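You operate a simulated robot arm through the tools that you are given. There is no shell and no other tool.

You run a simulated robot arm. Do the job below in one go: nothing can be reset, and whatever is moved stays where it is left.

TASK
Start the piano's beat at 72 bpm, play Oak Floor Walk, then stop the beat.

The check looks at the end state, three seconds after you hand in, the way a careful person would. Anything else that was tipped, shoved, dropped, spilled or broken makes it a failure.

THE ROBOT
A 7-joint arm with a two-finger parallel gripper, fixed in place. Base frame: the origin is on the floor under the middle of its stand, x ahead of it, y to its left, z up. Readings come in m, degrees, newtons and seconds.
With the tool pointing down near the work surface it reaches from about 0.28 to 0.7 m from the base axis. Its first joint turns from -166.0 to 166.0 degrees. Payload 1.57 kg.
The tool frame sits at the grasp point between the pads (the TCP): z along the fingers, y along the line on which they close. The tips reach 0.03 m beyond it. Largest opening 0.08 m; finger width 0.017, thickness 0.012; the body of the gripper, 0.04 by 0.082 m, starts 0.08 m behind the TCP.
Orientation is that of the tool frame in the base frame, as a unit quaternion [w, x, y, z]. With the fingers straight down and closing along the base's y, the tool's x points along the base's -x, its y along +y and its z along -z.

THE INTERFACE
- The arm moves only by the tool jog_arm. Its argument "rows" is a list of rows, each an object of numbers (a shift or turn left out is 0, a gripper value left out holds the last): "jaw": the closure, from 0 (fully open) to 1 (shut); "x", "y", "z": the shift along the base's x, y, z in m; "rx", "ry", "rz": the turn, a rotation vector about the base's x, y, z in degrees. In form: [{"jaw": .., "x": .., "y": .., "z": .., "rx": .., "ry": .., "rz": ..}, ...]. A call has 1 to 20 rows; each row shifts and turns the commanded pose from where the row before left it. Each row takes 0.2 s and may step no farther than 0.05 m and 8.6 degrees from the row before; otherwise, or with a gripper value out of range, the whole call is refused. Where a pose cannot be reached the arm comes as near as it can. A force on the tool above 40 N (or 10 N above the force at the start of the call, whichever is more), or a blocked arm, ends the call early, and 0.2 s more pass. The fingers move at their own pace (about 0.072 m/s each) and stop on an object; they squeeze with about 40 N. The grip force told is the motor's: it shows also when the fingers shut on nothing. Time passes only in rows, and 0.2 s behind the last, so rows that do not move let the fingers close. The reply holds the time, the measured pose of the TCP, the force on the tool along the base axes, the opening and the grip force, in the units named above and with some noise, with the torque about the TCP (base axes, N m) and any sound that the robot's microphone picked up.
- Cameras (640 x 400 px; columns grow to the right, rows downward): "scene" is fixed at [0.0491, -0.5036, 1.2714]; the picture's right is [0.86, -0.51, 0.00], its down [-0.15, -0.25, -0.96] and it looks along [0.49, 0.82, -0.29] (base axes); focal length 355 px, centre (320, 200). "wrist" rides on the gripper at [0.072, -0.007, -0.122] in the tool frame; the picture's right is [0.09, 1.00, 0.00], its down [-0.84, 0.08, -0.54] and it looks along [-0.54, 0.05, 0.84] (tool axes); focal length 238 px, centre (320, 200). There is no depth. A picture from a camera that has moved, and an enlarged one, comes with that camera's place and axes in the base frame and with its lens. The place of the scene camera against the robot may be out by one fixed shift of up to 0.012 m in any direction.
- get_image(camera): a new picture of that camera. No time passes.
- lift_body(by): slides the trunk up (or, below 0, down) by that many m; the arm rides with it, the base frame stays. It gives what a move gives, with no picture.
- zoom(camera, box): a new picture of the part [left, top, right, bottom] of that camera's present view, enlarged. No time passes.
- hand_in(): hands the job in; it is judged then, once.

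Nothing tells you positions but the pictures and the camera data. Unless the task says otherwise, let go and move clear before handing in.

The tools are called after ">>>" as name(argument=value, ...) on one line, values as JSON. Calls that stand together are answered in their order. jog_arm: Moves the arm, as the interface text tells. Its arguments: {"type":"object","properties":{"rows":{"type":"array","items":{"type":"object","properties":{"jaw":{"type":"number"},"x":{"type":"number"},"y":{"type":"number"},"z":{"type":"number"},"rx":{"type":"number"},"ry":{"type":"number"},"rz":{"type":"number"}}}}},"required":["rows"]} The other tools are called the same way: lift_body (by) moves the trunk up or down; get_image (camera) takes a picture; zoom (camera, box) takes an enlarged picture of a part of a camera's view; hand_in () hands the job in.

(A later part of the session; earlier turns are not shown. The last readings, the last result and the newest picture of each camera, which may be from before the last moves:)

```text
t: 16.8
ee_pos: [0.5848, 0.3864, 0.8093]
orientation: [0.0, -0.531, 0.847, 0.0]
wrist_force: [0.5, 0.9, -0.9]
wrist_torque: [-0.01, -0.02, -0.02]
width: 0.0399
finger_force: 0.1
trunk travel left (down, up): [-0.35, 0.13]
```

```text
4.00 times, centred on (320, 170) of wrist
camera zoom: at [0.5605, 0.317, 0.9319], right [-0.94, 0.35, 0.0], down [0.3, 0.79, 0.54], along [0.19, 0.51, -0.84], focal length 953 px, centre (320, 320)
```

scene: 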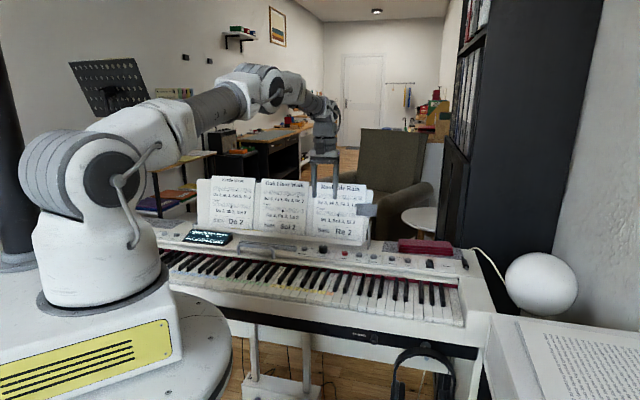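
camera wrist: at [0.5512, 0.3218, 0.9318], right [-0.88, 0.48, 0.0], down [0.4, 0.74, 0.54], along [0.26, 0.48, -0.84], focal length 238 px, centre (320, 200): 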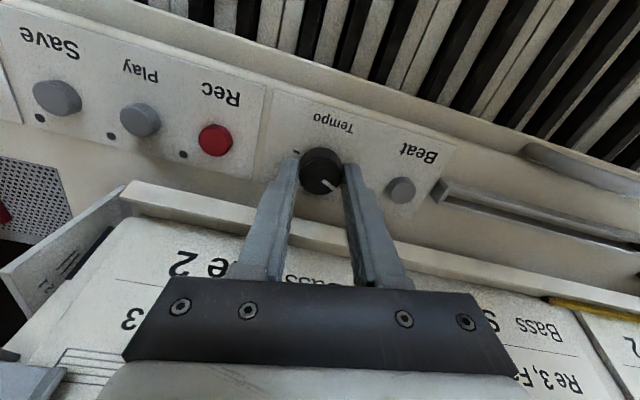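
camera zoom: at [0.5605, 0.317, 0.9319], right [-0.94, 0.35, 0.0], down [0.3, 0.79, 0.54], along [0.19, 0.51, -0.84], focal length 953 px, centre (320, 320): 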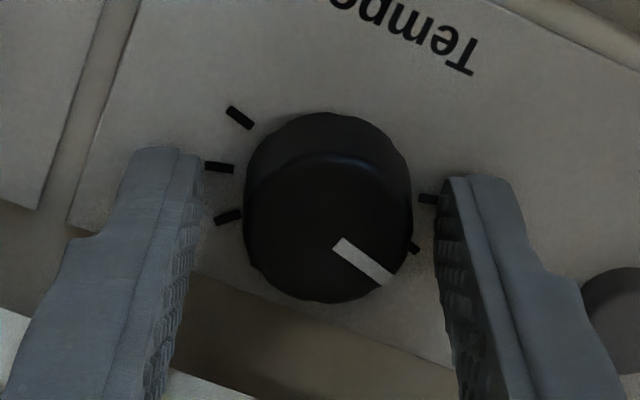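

Tempo is set at 72. I'll lift off, close the fingers, and turn the hand so the narrow 17 mm side spans a key, moving to above Sol 3.

>>> jog_arm(rows=[{"z": 0.02}, {"z": 0.03}, {"z": 0.04}, {"jaw": 1}, {}])

>>> jog_arm(rows=[{"rz": -7.86, "x": -0.018, "y": -0.0007}, {"rz": -7.86, "x": -0.018, "y": -0.0007}, {"rz": -7.86, "x": -0.018, "y": -0.0007}, {"rz": -7.86, "x": -0.018, "y": -0.0007}, {"rz": -7.86, "x": -0.018, "y": -0.0007}, {"rz": -7.86, "x": -0.018, "y": -0.0007}, {"rz": -7.86, "x": -0.018, "y": -0.0007}, {"rz": -7.86, "x": -0.018, "y": -0.0007}, {"rz": -7.86, "x": -0.018, "y": -0.0007}, {"rz": -7.86, "x": -0.018, "y": -0.0007}, {"rz": -7.86, "x": -0.018, "y": -0.0007}, {"rz": -7.86, "x": -0.018, "y": -0.0007}, {"rz": -7.86, "x": -0.018, "y": -0.0007}, {"rz": -7.86, "x": -0.018, "y": -0.0007}, {}, {}])

>>> get_image(camera="wrist")

>>> get_image(camera="scene")

```text
t: 18.0
ee_pos: [0.5848, 0.3863, 0.8994]
orientation: [0.0, -0.53, 0.848, -0.001]
wrist_force: [0.0, 0.1, 1.1]
wrist_torque: [-0.01, 0.03, 0.0]
width: 0.0001
finger_force: 21.0
trunk travel left (down, up): [-0.35, 0.13]
```

```text
t: 21.4
ee_pos: [0.3327, 0.3768, 0.8992]
orientation: [0.0, 0.39, 0.921, 0.0]
wrist_force: [0.3, -0.3, -0.5]
wrist_torque: [-0.05, 0.05, -0.02]
width: 0.0001
finger_force: 20.9
trunk travel left (down, up): [-0.35, 0.13]
```

```text
taken
camera wrist: at [0.2794, 0.4218, 1.0222], right [0.65, 0.76, 0.0], down [0.64, -0.55, 0.54], along [0.41, -0.35, -0.84], focal length 238 px, centre (320, 200)
```

wrist: 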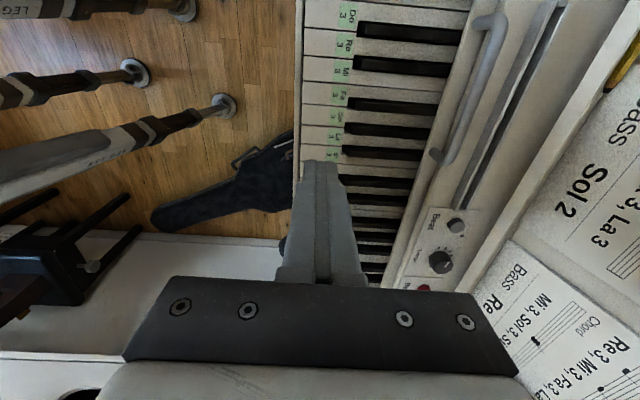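

```text
taken
```

scene: 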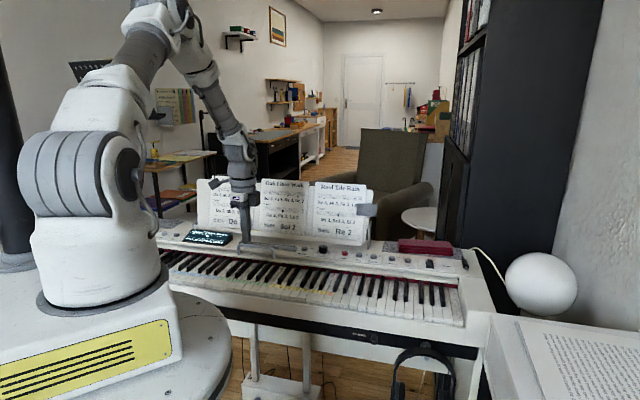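

>>> zoom(camera="wrist", box=[290, 60, 390, 165])

>>> zoom(camera="wrist", box=[290, 0, 390, 90])

>>> zoom(camera="scene", box=[190, 170, 330, 300])

```text
3.81 times, centred on (340, 112) of wrist
camera zoom: at [0.2794, 0.4218, 1.0222], right [0.65, 0.76, 0.0], down [0.64, -0.55, 0.54], along [0.41, -0.35, -0.84], focal length 908 px, centre (244, 533)
```

zoom: 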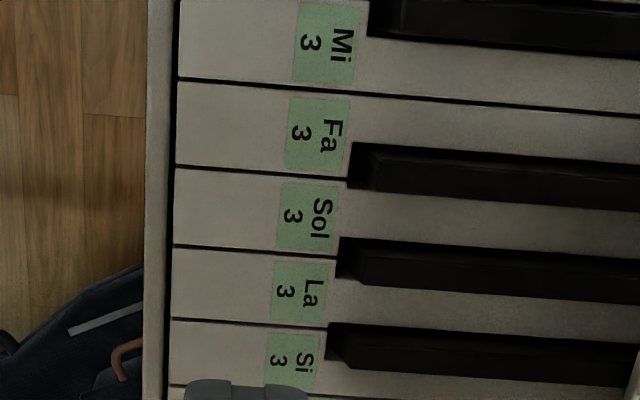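

```text
4.44 times, centred on (340, 45) of wrist
camera zoom: at [0.2794, 0.4218, 1.0222], right [0.65, 0.76, 0.0], down [0.64, -0.55, 0.54], along [0.41, -0.35, -0.84], focal length 1059 px, centre (231, 889)
```

zoom: 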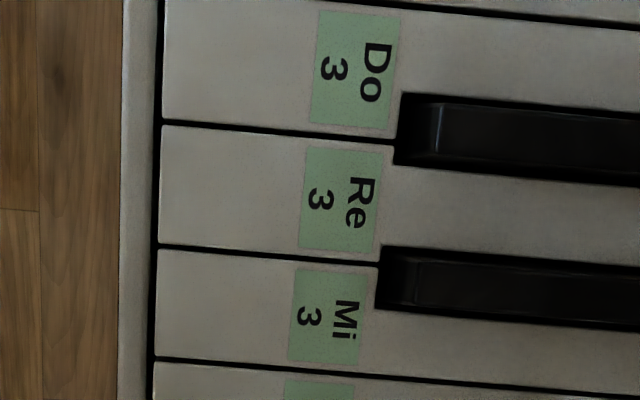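

```text
3.08 times, centred on (260, 235) of scene
camera zoom: at [0.0491, -0.5036, 1.2714], right [0.86, -0.51, 0.0], down [-0.15, -0.25, -0.96], along [0.49, 0.82, -0.29], focal length 1093 px, centre (505, 92)
```

zoom: 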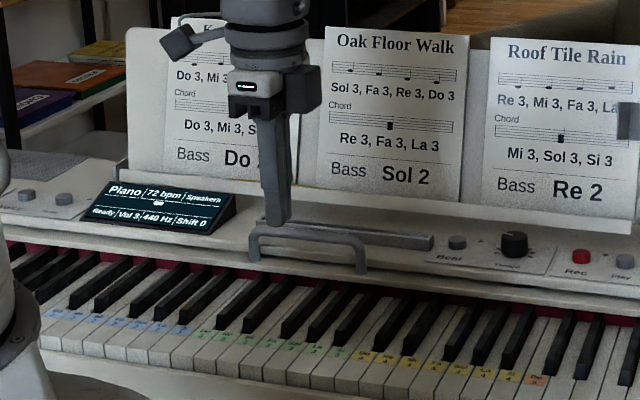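

I'm above Sol 3 with the fingers narrow across the key. The tool axis is about 6–7 mm too far to the treble side, so I'll shift and lower to z≈0.80 to refine the key position and height before touching anything.

>>> jog_arm(rows=[{"x": -0.005, "y": 0.005, "z": -0.03}, {"z": -0.03}, {"z": -0.025}, {"z": -0.015}, {}, {}])

>>> get_image(camera="wrist")

>>> zoom(camera="wrist", box=[270, 70, 400, 180])

>>> zoom(camera="scene", box=[200, 210, 310, 300])

```text
t: 22.8
ee_pos: [0.3287, 0.3807, 0.7997]
orientation: [0.0, 0.391, 0.921, 0.0]
wrist_force: [0.1, 0.6, 0.9]
wrist_torque: [0.0, 0.03, 0.0]
width: 0.0
finger_force: 21.6
trunk travel left (down, up): [-0.35, 0.13]
```

```text
taken
camera wrist: at [0.2743, 0.4266, 0.9229], right [0.65, 0.76, 0.0], down [0.64, -0.55, 0.54], along [0.41, -0.35, -0.84], focal length 238 px, centre (320, 200)
```

wrist: 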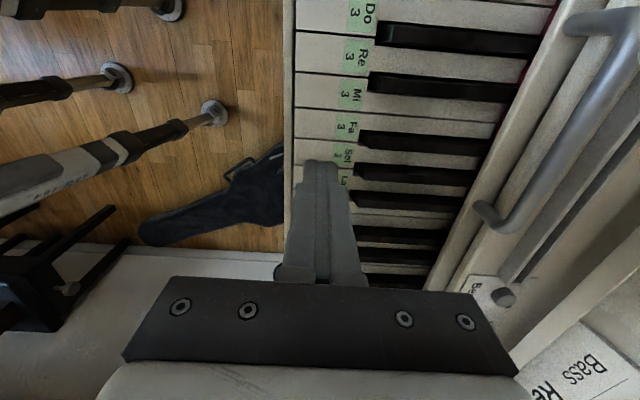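

```text
3.64 times, centred on (335, 125) of wrist
camera zoom: at [0.2743, 0.4266, 0.9229], right [0.65, 0.76, 0.0], down [0.64, -0.55, 0.54], along [0.41, -0.35, -0.84], focal length 867 px, centre (266, 473)
```

zoom: 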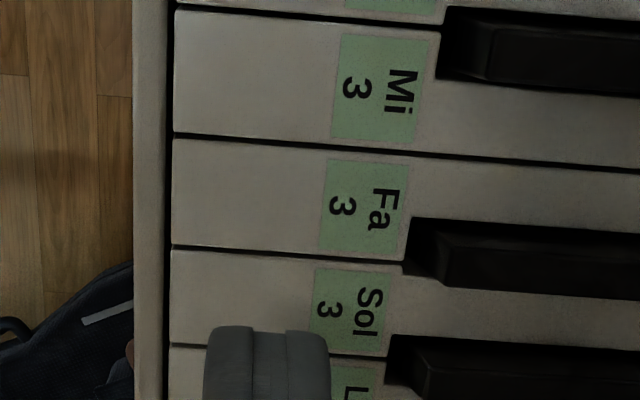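

```text
4.44 times, centred on (255, 255) of scene
camera zoom: at [0.0491, -0.5036, 1.2714], right [0.86, -0.51, 0.0], down [-0.15, -0.25, -0.96], along [0.49, 0.82, -0.29], focal length 1578 px, centre (609, -44)
```

zoom: 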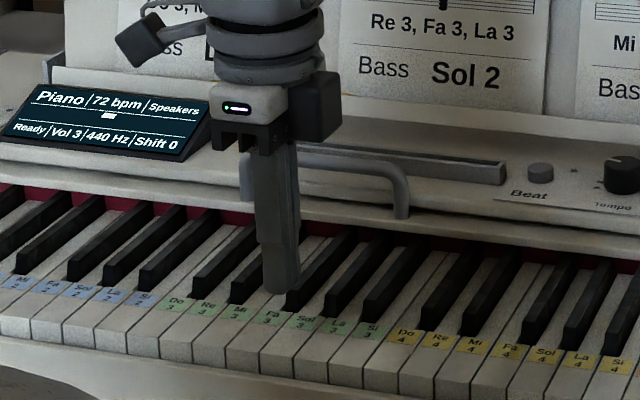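

Key pitch (23.5 mm) and scale put the key tops at z≈0.733, with the tool about 1–1.5 mm to the bass side of Sol 3's centre. I'll correct that and lower to about 10 mm above the key, without touching.

>>> jog_arm(rows=[{"x": 0.001, "y": -0.001, "z": -0.015}, {"z": -0.01}, {}, {}])

>>> zoom(camera="wrist", box=[270, 90, 400, 200])

>>> zoom(camera="scene", box=[230, 250, 300, 300])

```text
t: 23.8
ee_pos: [0.3285, 0.3798, 0.7757]
orientation: [0.0, 0.39, 0.921, 0.0]
wrist_force: [-0.2, 0.4, 0.2]
wrist_torque: [0.01, 0.03, -0.01]
width: 0.0
finger_force: 21.4
trunk travel left (down, up): [-0.35, 0.13]
```

```text
3.64 times, centred on (335, 145) of wrist
camera zoom: at [0.275, 0.4259, 0.8982], right [0.65, 0.76, 0.0], down [0.64, -0.55, 0.54], along [0.41, -0.35, -0.84], focal length 867 px, centre (266, 400)
```

zoom: 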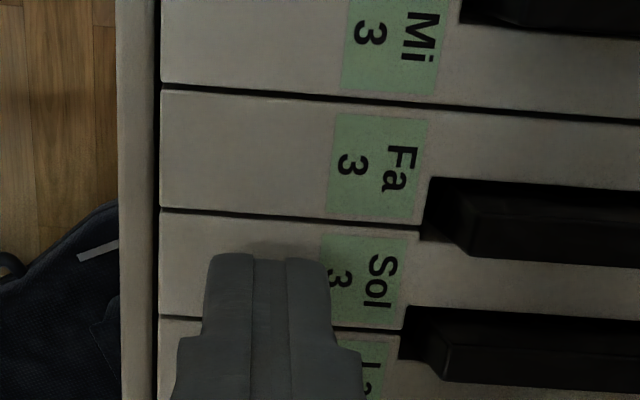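

```text
8.00 times, centred on (265, 275) of scene
camera zoom: at [0.0491, -0.5036, 1.2714], right [0.86, -0.51, 0.0], down [-0.15, -0.25, -0.96], along [0.49, 0.82, -0.29], focal length 2841 px, centre (760, -400)
```

zoom: 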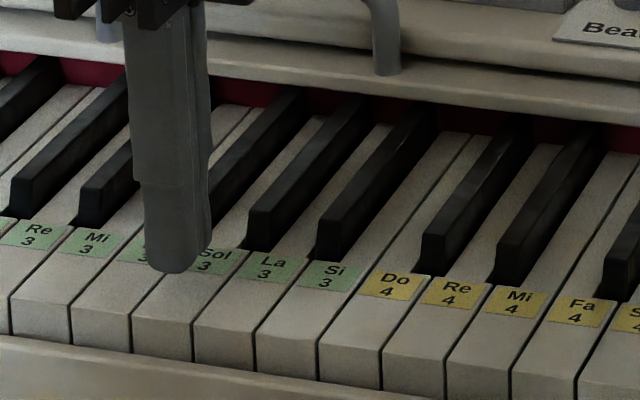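

The view puts the key top at z≈0.7335, so first contact should come near TCP z≈0.7635. I'll go down to about 3 mm above and then feel for contact in 1 mm steps.

>>> jog_arm(rows=[{"x": 0.0004, "y": -0.0004, "z": -0.004}, {"z": -0.003}, {}, {}])

>>> zoom(camera="wrist", box=[280, 120, 370, 190])

>>> zoom(camera="scene", box=[230, 260, 280, 295])

```text
t: 24.8
ee_pos: [0.3285, 0.3804, 0.7679]
orientation: [0.0, 0.39, 0.921, 0.0]
wrist_force: [0.3, 0.5, 0.3]
wrist_torque: [0.03, 0.02, -0.04]
width: 0.0001
finger_force: 20.9
trunk travel left (down, up): [-0.35, 0.13]
```

```text
5.71 times, centred on (325, 155) of wrist
camera zoom: at [0.2753, 0.4252, 0.8904], right [0.65, 0.76, 0.0], down [0.64, -0.55, 0.54], along [0.41, -0.35, -0.84], focal length 1362 px, centre (291, 457)
```

zoom: 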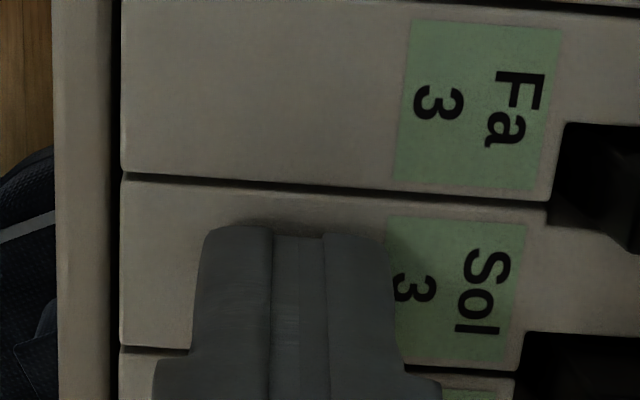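

```text
11.43 times, centred on (255, 278) of scene
camera zoom: at [0.0491, -0.5036, 1.2714], right [0.86, -0.51, 0.0], down [-0.15, -0.25, -0.96], along [0.49, 0.82, -0.29], focal length 4058 px, centre (1063, -686)
```

zoom: 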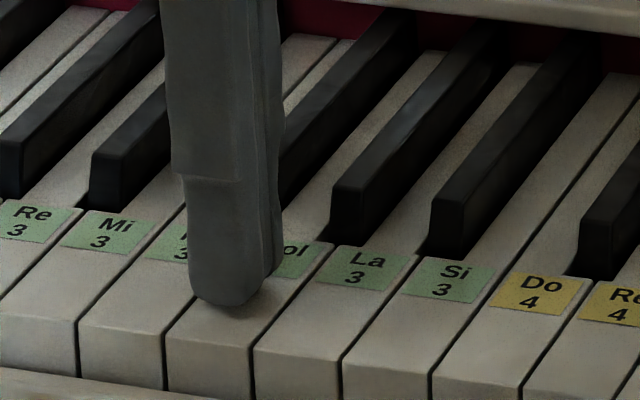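

>>> jog_arm(rows=[{"x": -0.0004, "y": 0.0004, "z": -0.002}, {}, {}])

>>> zoom(camera="scene", box=[230, 260, 280, 295])

```text
t: 25.6
ee_pos: [0.3292, 0.381, 0.7651]
orientation: [0.0, 0.39, 0.921, 0.0]
wrist_force: [0.7, -0.7, 0.1]
wrist_torque: [-0.05, -0.03, -0.01]
width: 0.0
finger_force: 21.6
trunk travel left (down, up): [-0.35, 0.13]
```

```text
11.43 times, centred on (255, 278) of scene
camera zoom: at [0.0491, -0.5036, 1.2714], right [0.86, -0.51, 0.0], down [-0.15, -0.25, -0.96], along [0.49, 0.82, -0.29], focal length 4058 px, centre (1063, -686)
```

zoom: 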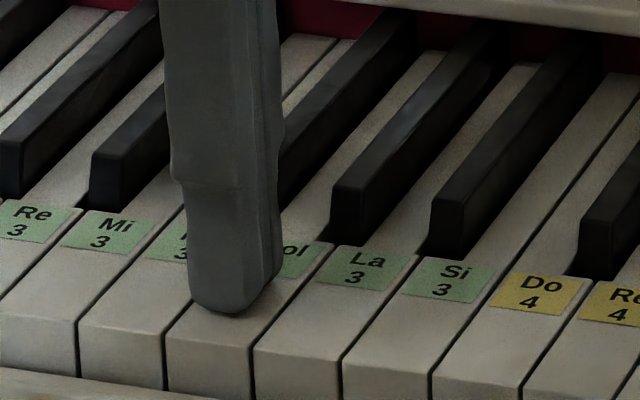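

>>> jog_arm(rows=[{"z": -0.001}, {}])

>>> zoom(camera="scene", box=[230, 260, 280, 295])

>>> zoom(camera="wrist", box=[280, 120, 370, 190])

```text
t: 26.2
ee_pos: [0.3289, 0.3794, 0.7639]
orientation: [0.0, 0.39, 0.921, 0.0]
wrist_force: [-1.0, 0.2, -0.4]
wrist_torque: [-0.02, 0.01, 0.01]
width: 0.0003
finger_force: 21.0
trunk travel left (down, up): [-0.35, 0.13]
```

```text
11.43 times, centred on (255, 278) of scene
camera zoom: at [0.0491, -0.5036, 1.2714], right [0.86, -0.51, 0.0], down [-0.15, -0.25, -0.96], along [0.49, 0.82, -0.29], focal length 4058 px, centre (1063, -686)
```

zoom: 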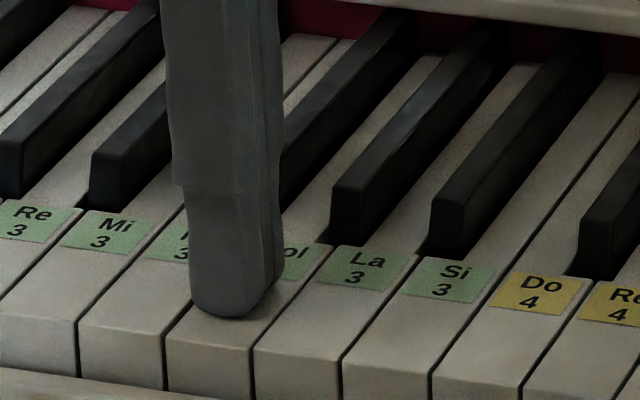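

```text
5.71 times, centred on (325, 155) of wrist
camera zoom: at [0.2753, 0.4251, 0.8871], right [0.65, 0.76, 0.0], down [0.64, -0.55, 0.54], along [0.41, -0.35, -0.84], focal length 1362 px, centre (291, 457)
```

zoom: 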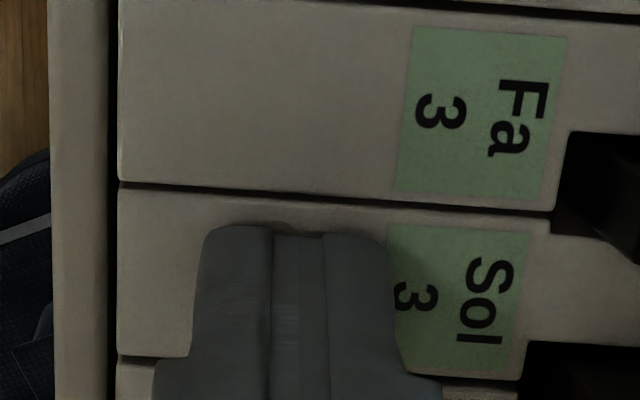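

>>> zoom(camera="scene", box=[236, 278, 266, 296])

>>> jog_arm(rows=[{"z": -0.001}, {}])

>>> zoom(camera="scene", box=[236, 278, 266, 296])

```text
16.00 times, centred on (251, 287) of scene
camera zoom: at [0.0491, -0.5036, 1.2714], right [0.86, -0.51, 0.0], down [-0.15, -0.25, -0.96], along [0.49, 0.82, -0.29], focal length 5682 px, centre (1424, -1192)
```

zoom: 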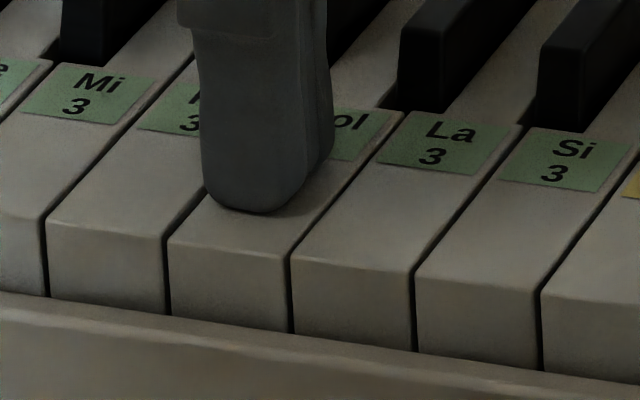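

```text
t: 26.8
ee_pos: [0.3292, 0.3797, 0.7635]
orientation: [0.0, 0.39, 0.921, 0.0]
wrist_force: [-0.1, 0.5, 0.3]
wrist_torque: [0.0, 0.0, 0.01]
width: 0.0
finger_force: 21.4
trunk travel left (down, up): [-0.35, 0.13]
```

```text
16.00 times, centred on (251, 287) of scene
camera zoom: at [0.0491, -0.5036, 1.2714], right [0.86, -0.51, 0.0], down [-0.15, -0.25, -0.96], along [0.49, 0.82, -0.29], focal length 5682 px, centre (1424, -1192)
```

zoom: 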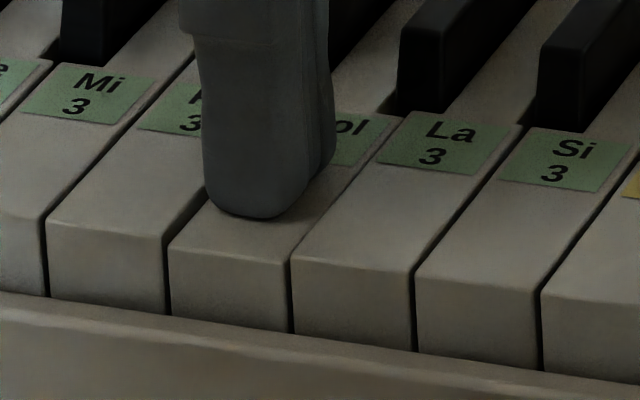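

>>> zoom(camera="scene", box=[240, 284, 262, 298])

>>> zoom(camera="wrist", box=[280, 120, 370, 190])

```text
16.00 times, centred on (251, 291) of scene
camera zoom: at [0.0491, -0.5036, 1.2714], right [0.86, -0.51, 0.0], down [-0.15, -0.25, -0.96], along [0.49, 0.82, -0.29], focal length 5682 px, centre (1424, -1256)
```

zoom: 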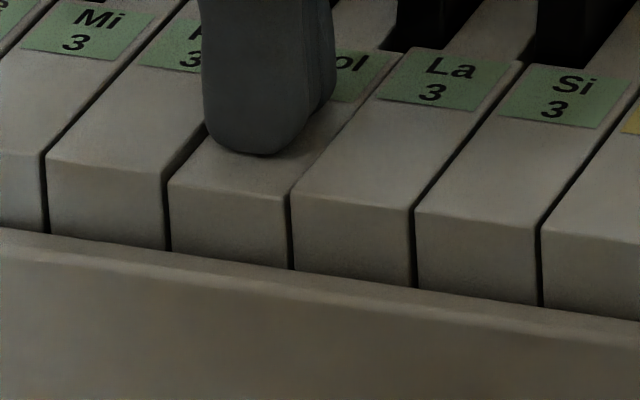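

```text
5.71 times, centred on (325, 155) of wrist
camera zoom: at [0.2755, 0.4249, 0.886], right [0.65, 0.76, 0.0], down [0.64, -0.55, 0.54], along [0.41, -0.35, -0.84], focal length 1362 px, centre (291, 457)
```

zoom: 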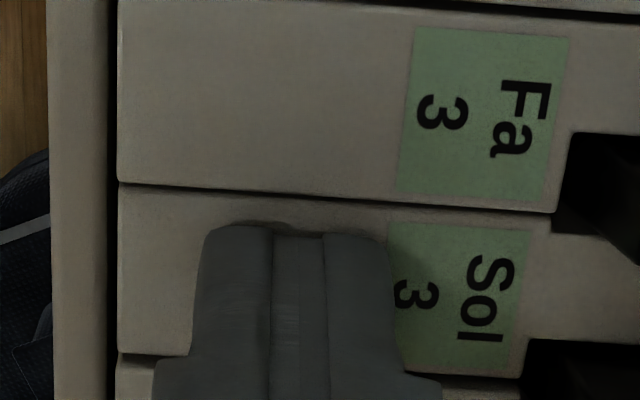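

The key is depressed only about 1 mm (contact at commanded z≈0.764) with no sound yet, so I have the height. I'll lift well clear and test in the air how quickly the arm settles after a fast two-key sidestep.

>>> jog_arm(rows=[{"z": 0.02}, {"z": 0.017}, {}])

>>> jog_arm(rows=[{"x": -0.03323, "y": 0.03323}])

>>> zoom(camera="wrist", box=[270, 70, 400, 180])

>>> jog_arm(rows=[{}, {}])

>>> zoom(camera="wrist", box=[270, 70, 400, 180])

```text
t: 27.6
ee_pos: [0.3291, 0.3804, 0.801]
orientation: [0.0, 0.391, 0.92, 0.001]
wrist_force: [0.5, 0.3, -0.3]
wrist_torque: [0.01, -0.01, 0.04]
width: 0.0
finger_force: 21.3
trunk travel left (down, up): [-0.35, 0.13]
```

```text
t: 28.0
ee_pos: [0.3, 0.414, 0.8016]
orientation: [0.0, 0.391, 0.92, 0.001]
wrist_force: [0.8, 0.6, 0.6]
wrist_torque: [0.0, 0.02, 0.0]
width: 0.0
finger_force: 21.5
trunk travel left (down, up): [-0.35, 0.13]
```

```text
3.64 times, centred on (335, 125) of wrist
camera zoom: at [0.2456, 0.4594, 0.9248], right [0.65, 0.76, 0.0], down [0.64, -0.55, 0.54], along [0.41, -0.35, -0.84], focal length 867 px, centre (266, 473)
```

zoom: 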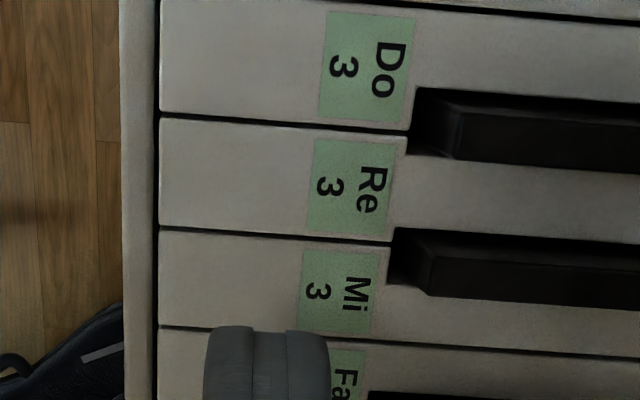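

```text
t: 28.6
ee_pos: [0.2984, 0.4137, 0.8024]
orientation: [0.0, 0.39, 0.921, 0.001]
wrist_force: [0.5, 0.0, 0.1]
wrist_torque: [0.01, -0.01, -0.02]
width: 0.0001
finger_force: 20.9
trunk travel left (down, up): [-0.35, 0.13]
```

```text
3.64 times, centred on (335, 125) of wrist
camera zoom: at [0.2451, 0.4596, 0.9247], right [0.65, 0.76, 0.0], down [0.64, -0.55, 0.54], along [0.41, -0.35, -0.84], focal length 867 px, centre (266, 473)
```

zoom: 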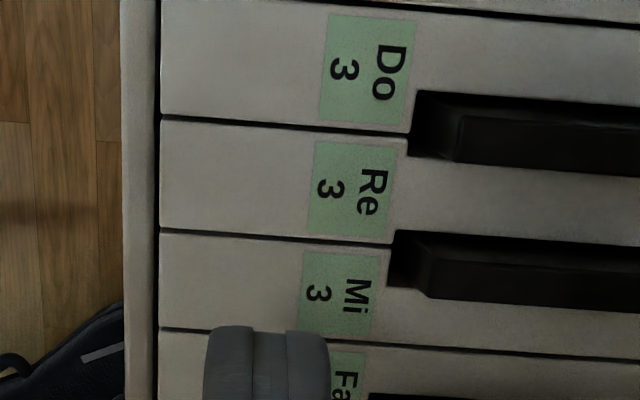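

The arm settles to within 0.5 mm in 0.2 s, but its position error drifts a little across the keyboard. I'll hover just above each of the four keys in turn to calibrate them, starting with Do 3.

>>> jog_arm(rows=[{"x": -0.0332, "y": 0.0332}, {}, {"z": -0.02}, {"z": -0.01}, {}, {}])

>>> zoom(camera="wrist", box=[280, 120, 370, 190])

>>> zoom(camera="scene", box=[205, 262, 245, 287])

```text
t: 30.0
ee_pos: [0.2648, 0.4459, 0.7702]
orientation: [-0.001, 0.39, 0.921, 0.0]
wrist_force: [0.9, 0.1, -0.6]
wrist_torque: [0.02, 0.03, -0.02]
width: 0.0
finger_force: 21.0
trunk travel left (down, up): [-0.35, 0.13]
```

```text
5.71 times, centred on (325, 155) of wrist
camera zoom: at [0.2114, 0.4913, 0.893], right [0.65, 0.76, 0.0], down [0.64, -0.55, 0.54], along [0.41, -0.35, -0.84], focal length 1362 px, centre (291, 457)
```

zoom: 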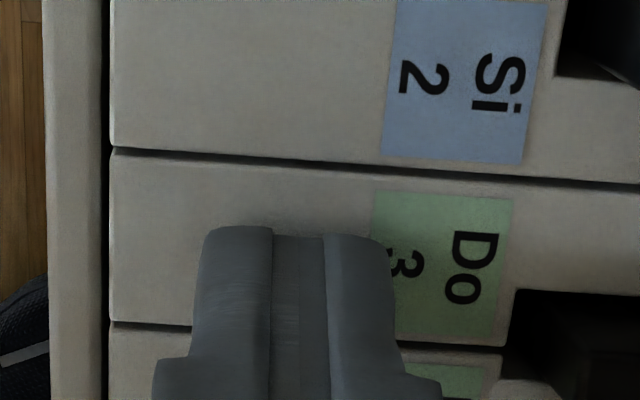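

```text
16.00 times, centred on (225, 274) of scene
camera zoom: at [0.0491, -0.5036, 1.2714], right [0.86, -0.51, 0.0], down [-0.15, -0.25, -0.96], along [0.49, 0.82, -0.29], focal length 5682 px, centre (1840, -992)
```

zoom: 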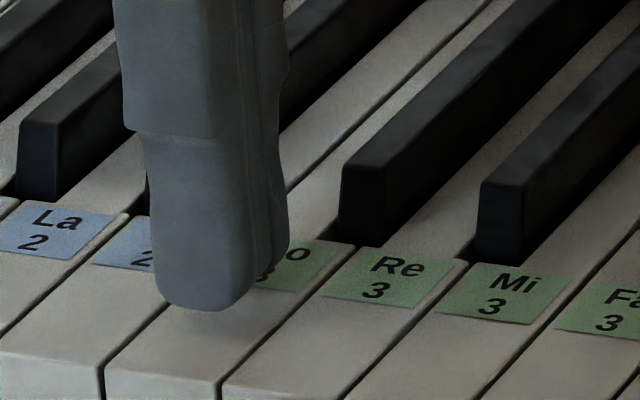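

Over Do 3 the finger sits about 5 mm to the treble side (and about 2 mm at Sol 3). I'll correct here and check again.

>>> jog_arm(rows=[{"x": -0.0033, "y": 0.0033}, {}, {}])

>>> zoom(camera="wrist", box=[280, 120, 370, 190])

>>> zoom(camera="scene", box=[205, 266, 245, 291])

```text
t: 30.8
ee_pos: [0.2622, 0.4506, 0.771]
orientation: [0.0, 0.391, 0.92, 0.0]
wrist_force: [0.2, -0.1, -0.1]
wrist_torque: [0.01, 0.0, -0.02]
width: 0.0001
finger_force: 21.3
trunk travel left (down, up): [-0.35, 0.13]
```

```text
5.71 times, centred on (325, 155) of wrist
camera zoom: at [0.2073, 0.4946, 0.8934], right [0.65, 0.76, 0.0], down [0.64, -0.55, 0.54], along [0.41, -0.35, -0.84], focal length 1362 px, centre (291, 457)
```

zoom: 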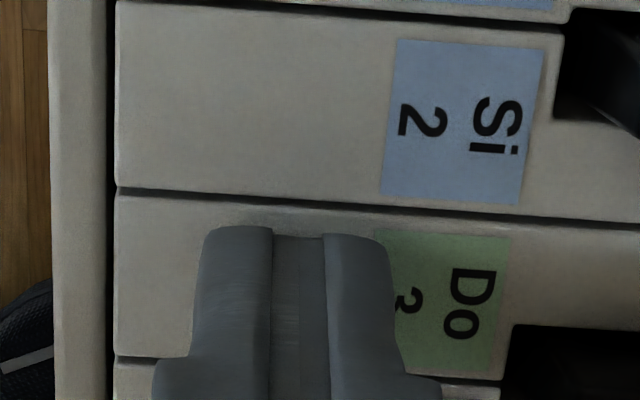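

```text
16.00 times, centred on (225, 278) of scene
camera zoom: at [0.0491, -0.5036, 1.2714], right [0.86, -0.51, 0.0], down [-0.15, -0.25, -0.96], along [0.49, 0.82, -0.29], focal length 5682 px, centre (1840, -1056)
```

zoom: 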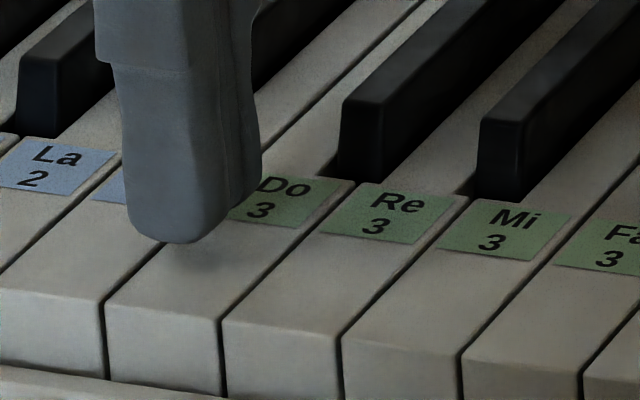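

Working the scene view's perspective properly, it agrees with the wrist view: Sol 3 was centred, and at Do 3 I'm now about 3.4 mm too far to the bass side. I'll fix Do 3 and verify, then calibrate Re 3.

>>> jog_arm(rows=[{"x": 0.0024, "y": -0.0024}, {}, {}])

>>> zoom(camera="wrist", box=[280, 120, 370, 190])

>>> jog_arm(rows=[{"x": 0.0166, "y": -0.0166}, {}, {}])

>>> zoom(camera="wrist", box=[280, 120, 370, 190])

>>> jog_arm(rows=[{"x": 0.0332, "y": -0.0332}, {}, {}])

>>> zoom(camera="wrist", box=[280, 120, 370, 190])

>>> jog_arm(rows=[{"x": 0.0166, "y": -0.0166}, {}, {}])

>>> zoom(camera="wrist", box=[280, 120, 370, 190])

```text
t: 31.6
ee_pos: [0.264, 0.4479, 0.7716]
orientation: [0.0, 0.39, 0.921, 0.0]
wrist_force: [-0.3, -0.7, -0.3]
wrist_torque: [0.01, -0.01, 0.02]
width: 0.0001
finger_force: 21.5
trunk travel left (down, up): [-0.35, 0.13]
```

```text
5.71 times, centred on (325, 155) of wrist
camera zoom: at [0.2093, 0.4923, 0.8931], right [0.65, 0.76, 0.0], down [0.64, -0.55, 0.54], along [0.41, -0.35, -0.84], focal length 1362 px, centre (291, 457)
```

zoom: 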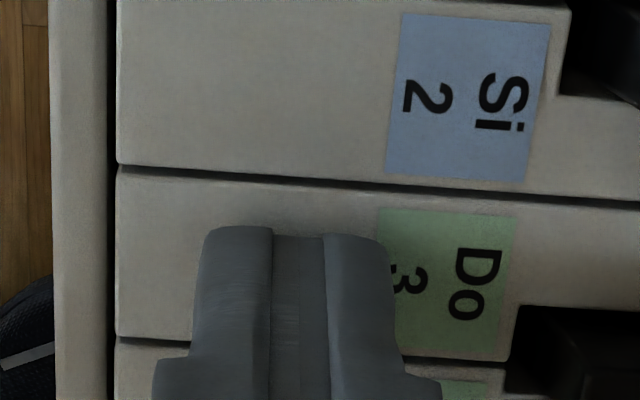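

```text
t: 32.4
ee_pos: [0.2795, 0.4315, 0.7705]
orientation: [0.0, 0.389, 0.921, 0.0]
wrist_force: [0.1, 0.0, -0.2]
wrist_torque: [-0.01, 0.01, 0.0]
width: 0.0
finger_force: 21.1
trunk travel left (down, up): [-0.35, 0.13]
```

```text
5.71 times, centred on (325, 155) of wrist
camera zoom: at [0.2259, 0.4758, 0.8926], right [0.65, 0.76, 0.0], down [0.64, -0.55, 0.54], along [0.41, -0.35, -0.84], focal length 1362 px, centre (291, 457)
```

zoom: 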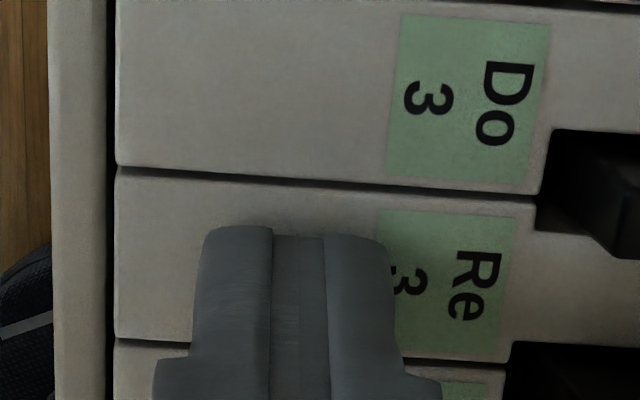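

```text
t: 33.2
ee_pos: [0.3138, 0.398, 0.7713]
orientation: [0.0, 0.39, 0.921, -0.001]
wrist_force: [0.0, -0.1, 0.5]
wrist_torque: [0.03, 0.0, 0.05]
width: 0.0002
finger_force: 21.4
trunk travel left (down, up): [-0.35, 0.13]
```

```text
5.71 times, centred on (325, 155) of wrist
camera zoom: at [0.2598, 0.4436, 0.8934], right [0.65, 0.76, 0.0], down [0.64, -0.55, 0.54], along [0.41, -0.35, -0.84], focal length 1362 px, centre (291, 457)
```

zoom: 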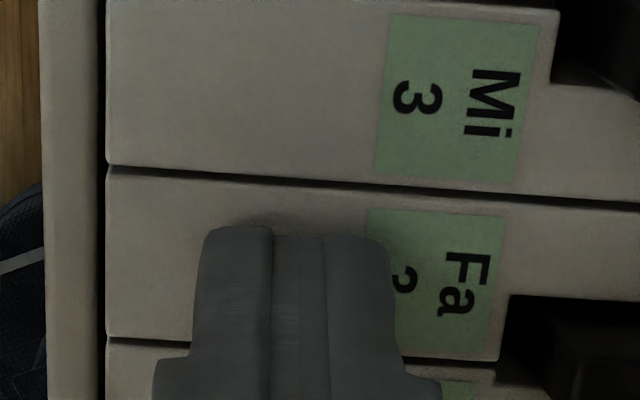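

```text
t: 34.0
ee_pos: [0.3282, 0.38, 0.7713]
orientation: [0.0, 0.39, 0.921, 0.0]
wrist_force: [0.0, -0.3, -0.8]
wrist_torque: [0.01, 0.0, 0.02]
width: 0.0
finger_force: 21.6
trunk travel left (down, up): [-0.35, 0.13]
```

```text
5.71 times, centred on (325, 155) of wrist
camera zoom: at [0.2748, 0.4265, 0.8933], right [0.65, 0.76, 0.0], down [0.64, -0.55, 0.54], along [0.41, -0.35, -0.84], focal length 1362 px, centre (291, 457)
```

zoom: 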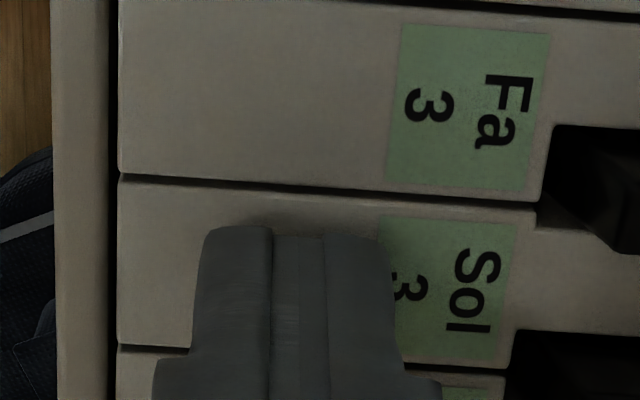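

All four keys are now calibrated to within about 1 mm. Now I'll go to the Beat button: lift clear of the handle, move above it and check alignment.

>>> jog_arm(rows=[{"z": 0.045}, {"z": 0.045}, {"z": 0.04}, {"x": 0.035, "y": 0.008}, {"x": 0.035, "y": 0.008}, {"x": 0.035, "y": 0.008}, {"x": 0.035, "y": 0.008}, {"x": 0.036, "y": 0.008}, {"x": 0.0358, "y": 0.0078}, {}, {}])

>>> get_image(camera="wrist")

>>> zoom(camera="scene", box=[230, 150, 370, 270])

```text
t: 36.4
ee_pos: [0.5411, 0.4296, 0.9011]
orientation: [0.0, 0.39, 0.921, 0.001]
wrist_force: [-0.5, 0.0, 0.1]
wrist_torque: [-0.02, 0.03, 0.03]
width: 0.0003
finger_force: 21.0
trunk travel left (down, up): [-0.35, 0.13]
```

```text
taken
camera wrist: at [0.4876, 0.4751, 1.0238], right [0.65, 0.76, 0.0], down [0.64, -0.55, 0.54], along [0.41, -0.35, -0.84], focal length 238 px, centre (320, 200)
```

wrist: 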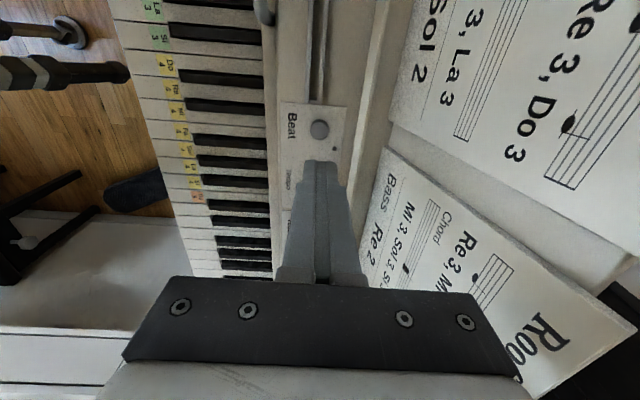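

```text
3.33 times, centred on (300, 210) of scene
camera zoom: at [0.0491, -0.5036, 1.2714], right [0.86, -0.51, 0.0], down [-0.15, -0.25, -0.96], along [0.49, 0.82, -0.29], focal length 1184 px, centre (387, 167)
```

zoom: 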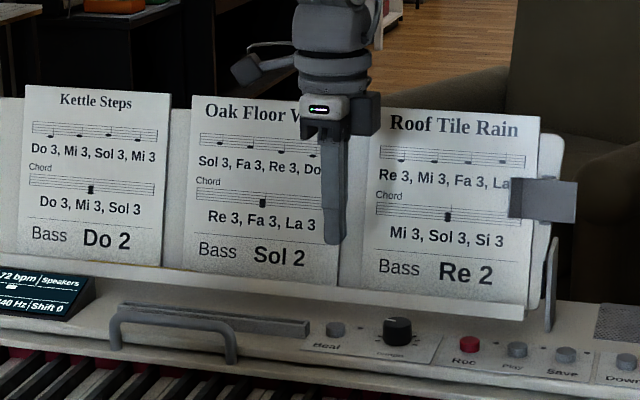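

>>> zoom(camera="wrist", box=[275, 95, 365, 165])

```text
5.71 times, centred on (320, 130) of wrist
camera zoom: at [0.4876, 0.4751, 1.0238], right [0.65, 0.76, 0.0], down [0.64, -0.55, 0.54], along [0.41, -0.35, -0.84], focal length 1362 px, centre (320, 600)
```

zoom: 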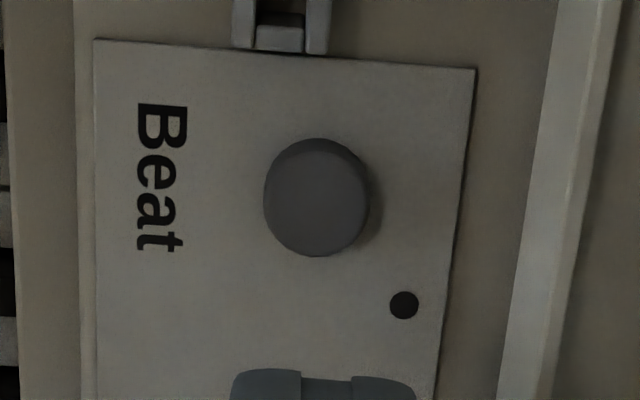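

>>> jog_arm(rows=[{"x": -0.0018, "y": 0.0018, "z": -0.03}, {"z": -0.025}, {"z": -0.015}, {}, {}])

>>> zoom(camera="wrist", box=[275, 115, 365, 185])

>>> zoom(camera="scene", box=[285, 225, 335, 260])

```text
t: 37.6
ee_pos: [0.5398, 0.4315, 0.8296]
orientation: [0.0, 0.39, 0.921, 0.0]
wrist_force: [0.3, 0.6, 0.5]
wrist_torque: [0.01, 0.0, 0.01]
width: 0.0
finger_force: 21.6
trunk travel left (down, up): [-0.35, 0.13]
```

```text
5.71 times, centred on (320, 150) of wrist
camera zoom: at [0.4853, 0.4763, 0.9526], right [0.65, 0.76, 0.0], down [0.64, -0.55, 0.54], along [0.41, -0.35, -0.84], focal length 1362 px, centre (320, 486)
```

zoom: 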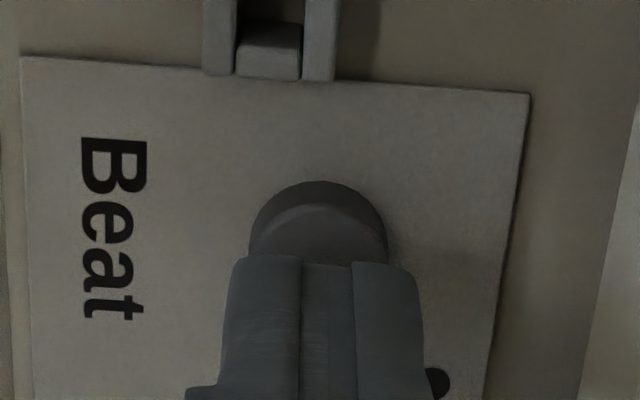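

```text
11.43 times, centred on (310, 242) of scene
camera zoom: at [0.0491, -0.5036, 1.2714], right [0.86, -0.51, 0.0], down [-0.15, -0.25, -0.96], along [0.49, 0.82, -0.29], focal length 4058 px, centre (434, -286)
```

zoom: 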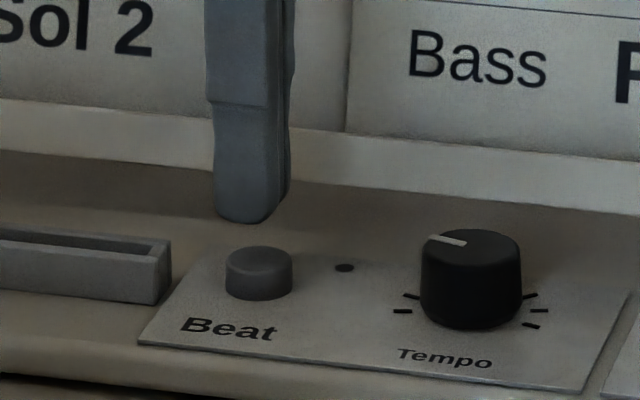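

Well aligned above the Beat button. I'll press in small steps, watching the force, sound and lamp.

>>> jog_arm(rows=[{"z": -0.008}, {"z": -0.004}, {}])

>>> zoom(camera="scene", box=[285, 225, 335, 260])

```text
t: 38.4
ee_pos: [0.5389, 0.4299, 0.8183]
orientation: [0.0, 0.39, 0.921, 0.0]
wrist_force: [-0.2, -0.2, -0.5]
wrist_torque: [0.0, -0.03, -0.01]
width: 0.0001
finger_force: 21.1
trunk travel left (down, up): [-0.35, 0.13]
```

```text
11.43 times, centred on (310, 242) of scene
camera zoom: at [0.0491, -0.5036, 1.2714], right [0.86, -0.51, 0.0], down [-0.15, -0.25, -0.96], along [0.49, 0.82, -0.29], focal length 4058 px, centre (434, -286)
```

zoom: 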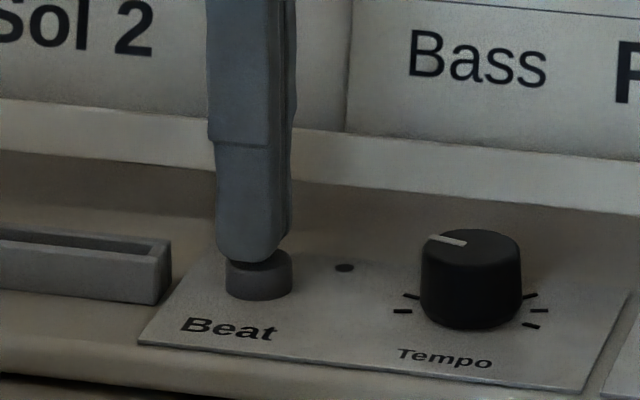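

>>> jog_arm(rows=[{"z": -0.003}, {}])

>>> zoom(camera="scene", box=[285, 225, 335, 260])

>>> zoom(camera="scene", box=[180, 220, 250, 255])

```text
t: 39.0
ee_pos: [0.5385, 0.4311, 0.8161]
orientation: [0.0, 0.39, 0.921, 0.0]
wrist_force: [-1.4, 0.2, -0.1]
wrist_torque: [0.0, 0.01, -0.03]
width: 0.0
finger_force: 21.4
trunk travel left (down, up): [-0.35, 0.13]
```

```text
11.43 times, centred on (310, 242) of scene
camera zoom: at [0.0491, -0.5036, 1.2714], right [0.86, -0.51, 0.0], down [-0.15, -0.25, -0.96], along [0.49, 0.82, -0.29], focal length 4058 px, centre (434, -286)
```

zoom: 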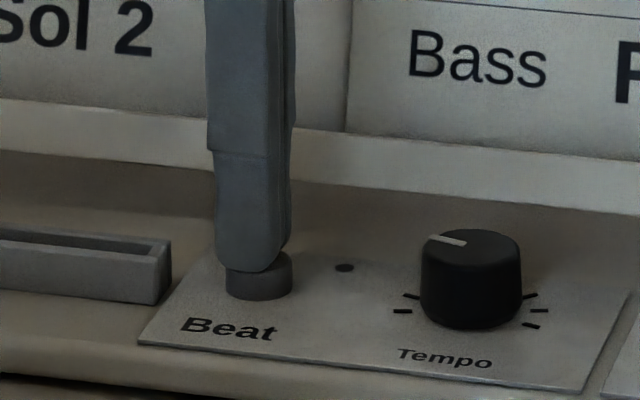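

```text
9.14 times, centred on (215, 238) of scene
camera zoom: at [0.0491, -0.5036, 1.2714], right [0.86, -0.51, 0.0], down [-0.15, -0.25, -0.96], along [0.49, 0.82, -0.29], focal length 3247 px, centre (1280, -143)
```

zoom: 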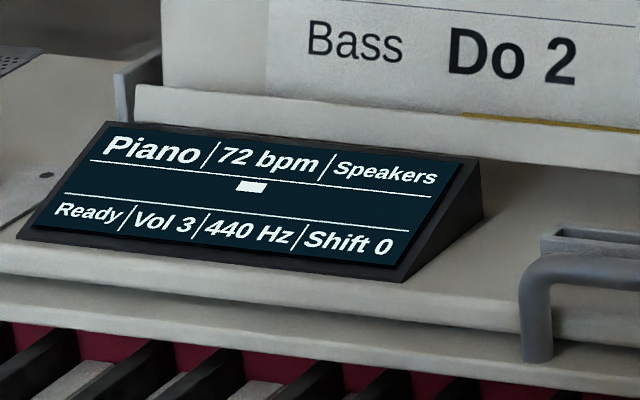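

>>> jog_arm(rows=[{"z": -0.003}, {}])

>>> zoom(camera="scene", box=[285, 225, 335, 260])

```text
t: 39.6
ee_pos: [0.539, 0.4302, 0.8127]
orientation: [0.001, 0.391, 0.92, 0.001]
wrist_force: [0.9, -0.3, 2.3]
wrist_torque: [0.03, 0.0, -0.01]
width: 0.0
finger_force: 21.2
trunk travel left (down, up): [-0.35, 0.13]
heard: click
```

```text
11.43 times, centred on (310, 242) of scene
camera zoom: at [0.0491, -0.5036, 1.2714], right [0.86, -0.51, 0.0], down [-0.15, -0.25, -0.96], along [0.49, 0.82, -0.29], focal length 4058 px, centre (434, -286)
```

zoom: 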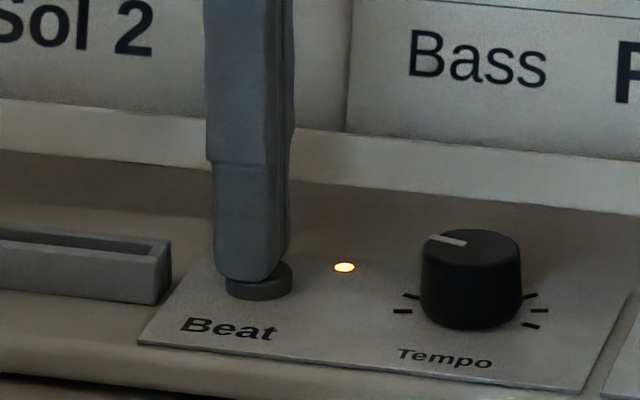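

The lamp lit and I heard a click, so the beat has started. I'll lift straight up and listen for the beat.

>>> jog_arm(rows=[{"z": 0.02}, {"z": 0.035}, {"z": 0.035}])

>>> zoom(camera="scene", box=[180, 220, 350, 265])

>>> zoom(camera="scene", box=[180, 220, 250, 255])

```text
t: 40.4
ee_pos: [0.5382, 0.4316, 0.901]
orientation: [0.0, 0.39, 0.921, 0.0]
wrist_force: [0.0, 0.1, -0.5]
wrist_torque: [-0.03, 0.0, 0.0]
width: 0.0
finger_force: 21.4
trunk travel left (down, up): [-0.35, 0.13]
```

```text
3.76 times, centred on (265, 242) of scene
camera zoom: at [0.0491, -0.5036, 1.2714], right [0.86, -0.51, 0.0], down [-0.15, -0.25, -0.96], along [0.49, 0.82, -0.29], focal length 1337 px, centre (527, 40)
```

zoom: 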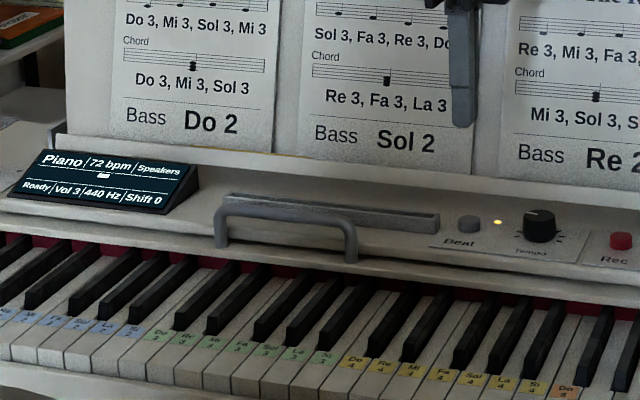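

```text
9.14 times, centred on (215, 238) of scene
camera zoom: at [0.0491, -0.5036, 1.2714], right [0.86, -0.51, 0.0], down [-0.15, -0.25, -0.96], along [0.49, 0.82, -0.29], focal length 3247 px, centre (1280, -143)
```

zoom: 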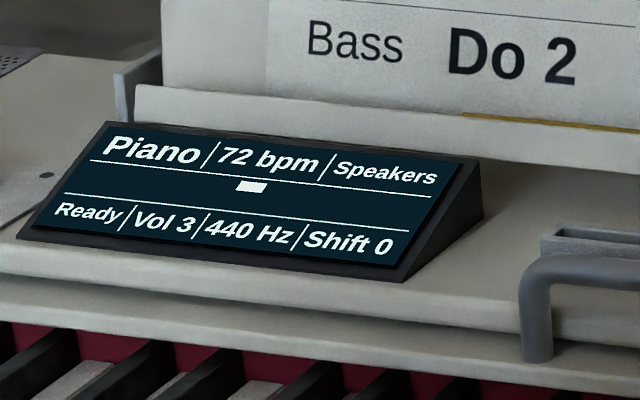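

The beat lamp is on at 72 bpm. I'll move back over Sol 3, hover, and verify alignment before playing.

>>> jog_arm(rows=[{"x": -0.0349, "y": -0.0084}, {"x": -0.0349, "y": -0.0084}, {"x": -0.0349, "y": -0.0084}, {"x": -0.0349, "y": -0.0084}, {"x": -0.0349, "y": -0.0084}, {"x": -0.0348, "y": -0.0083}, {"z": -0.045}, {"z": -0.045}, {"z": -0.034}, {}, {}])

>>> zoom(camera="wrist", box=[280, 120, 370, 190])

>>> zoom(camera="scene", box=[200, 210, 350, 300])

```text
t: 42.8
ee_pos: [0.3278, 0.3803, 0.7766]
orientation: [0.0, 0.39, 0.921, -0.001]
wrist_force: [-0.1, 0.6, -0.2]
wrist_torque: [0.01, -0.04, 0.02]
width: 0.0
finger_force: 21.8
trunk travel left (down, up): [-0.35, 0.13]
```

```text
5.71 times, centred on (325, 155) of wrist
camera zoom: at [0.274, 0.4251, 0.8982], right [0.65, 0.76, 0.0], down [0.64, -0.55, 0.54], along [0.41, -0.35, -0.84], focal length 1362 px, centre (291, 457)
```

zoom: 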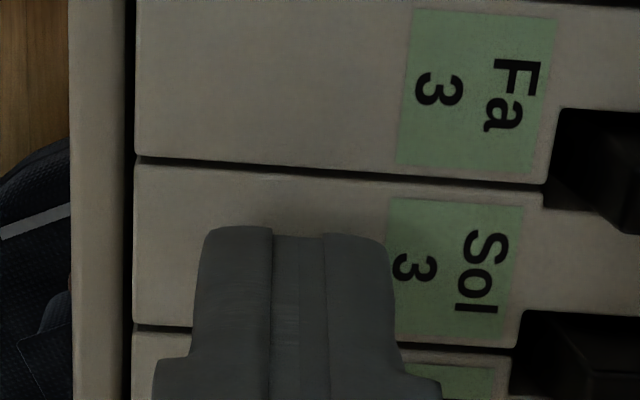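

```text
4.27 times, centred on (275, 255) of scene
camera zoom: at [0.0491, -0.5036, 1.2714], right [0.86, -0.51, 0.0], down [-0.15, -0.25, -0.96], along [0.49, 0.82, -0.29], focal length 1515 px, centre (512, -35)
```

zoom: 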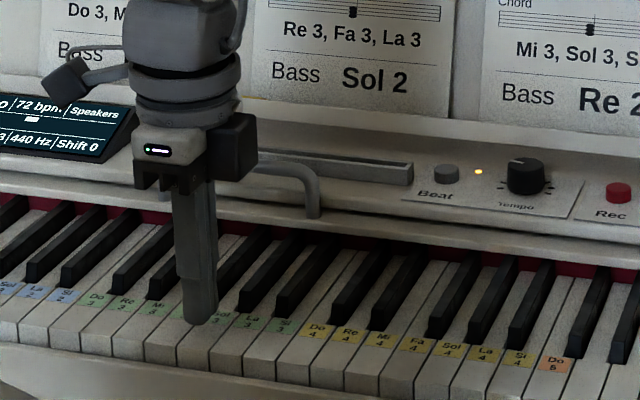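

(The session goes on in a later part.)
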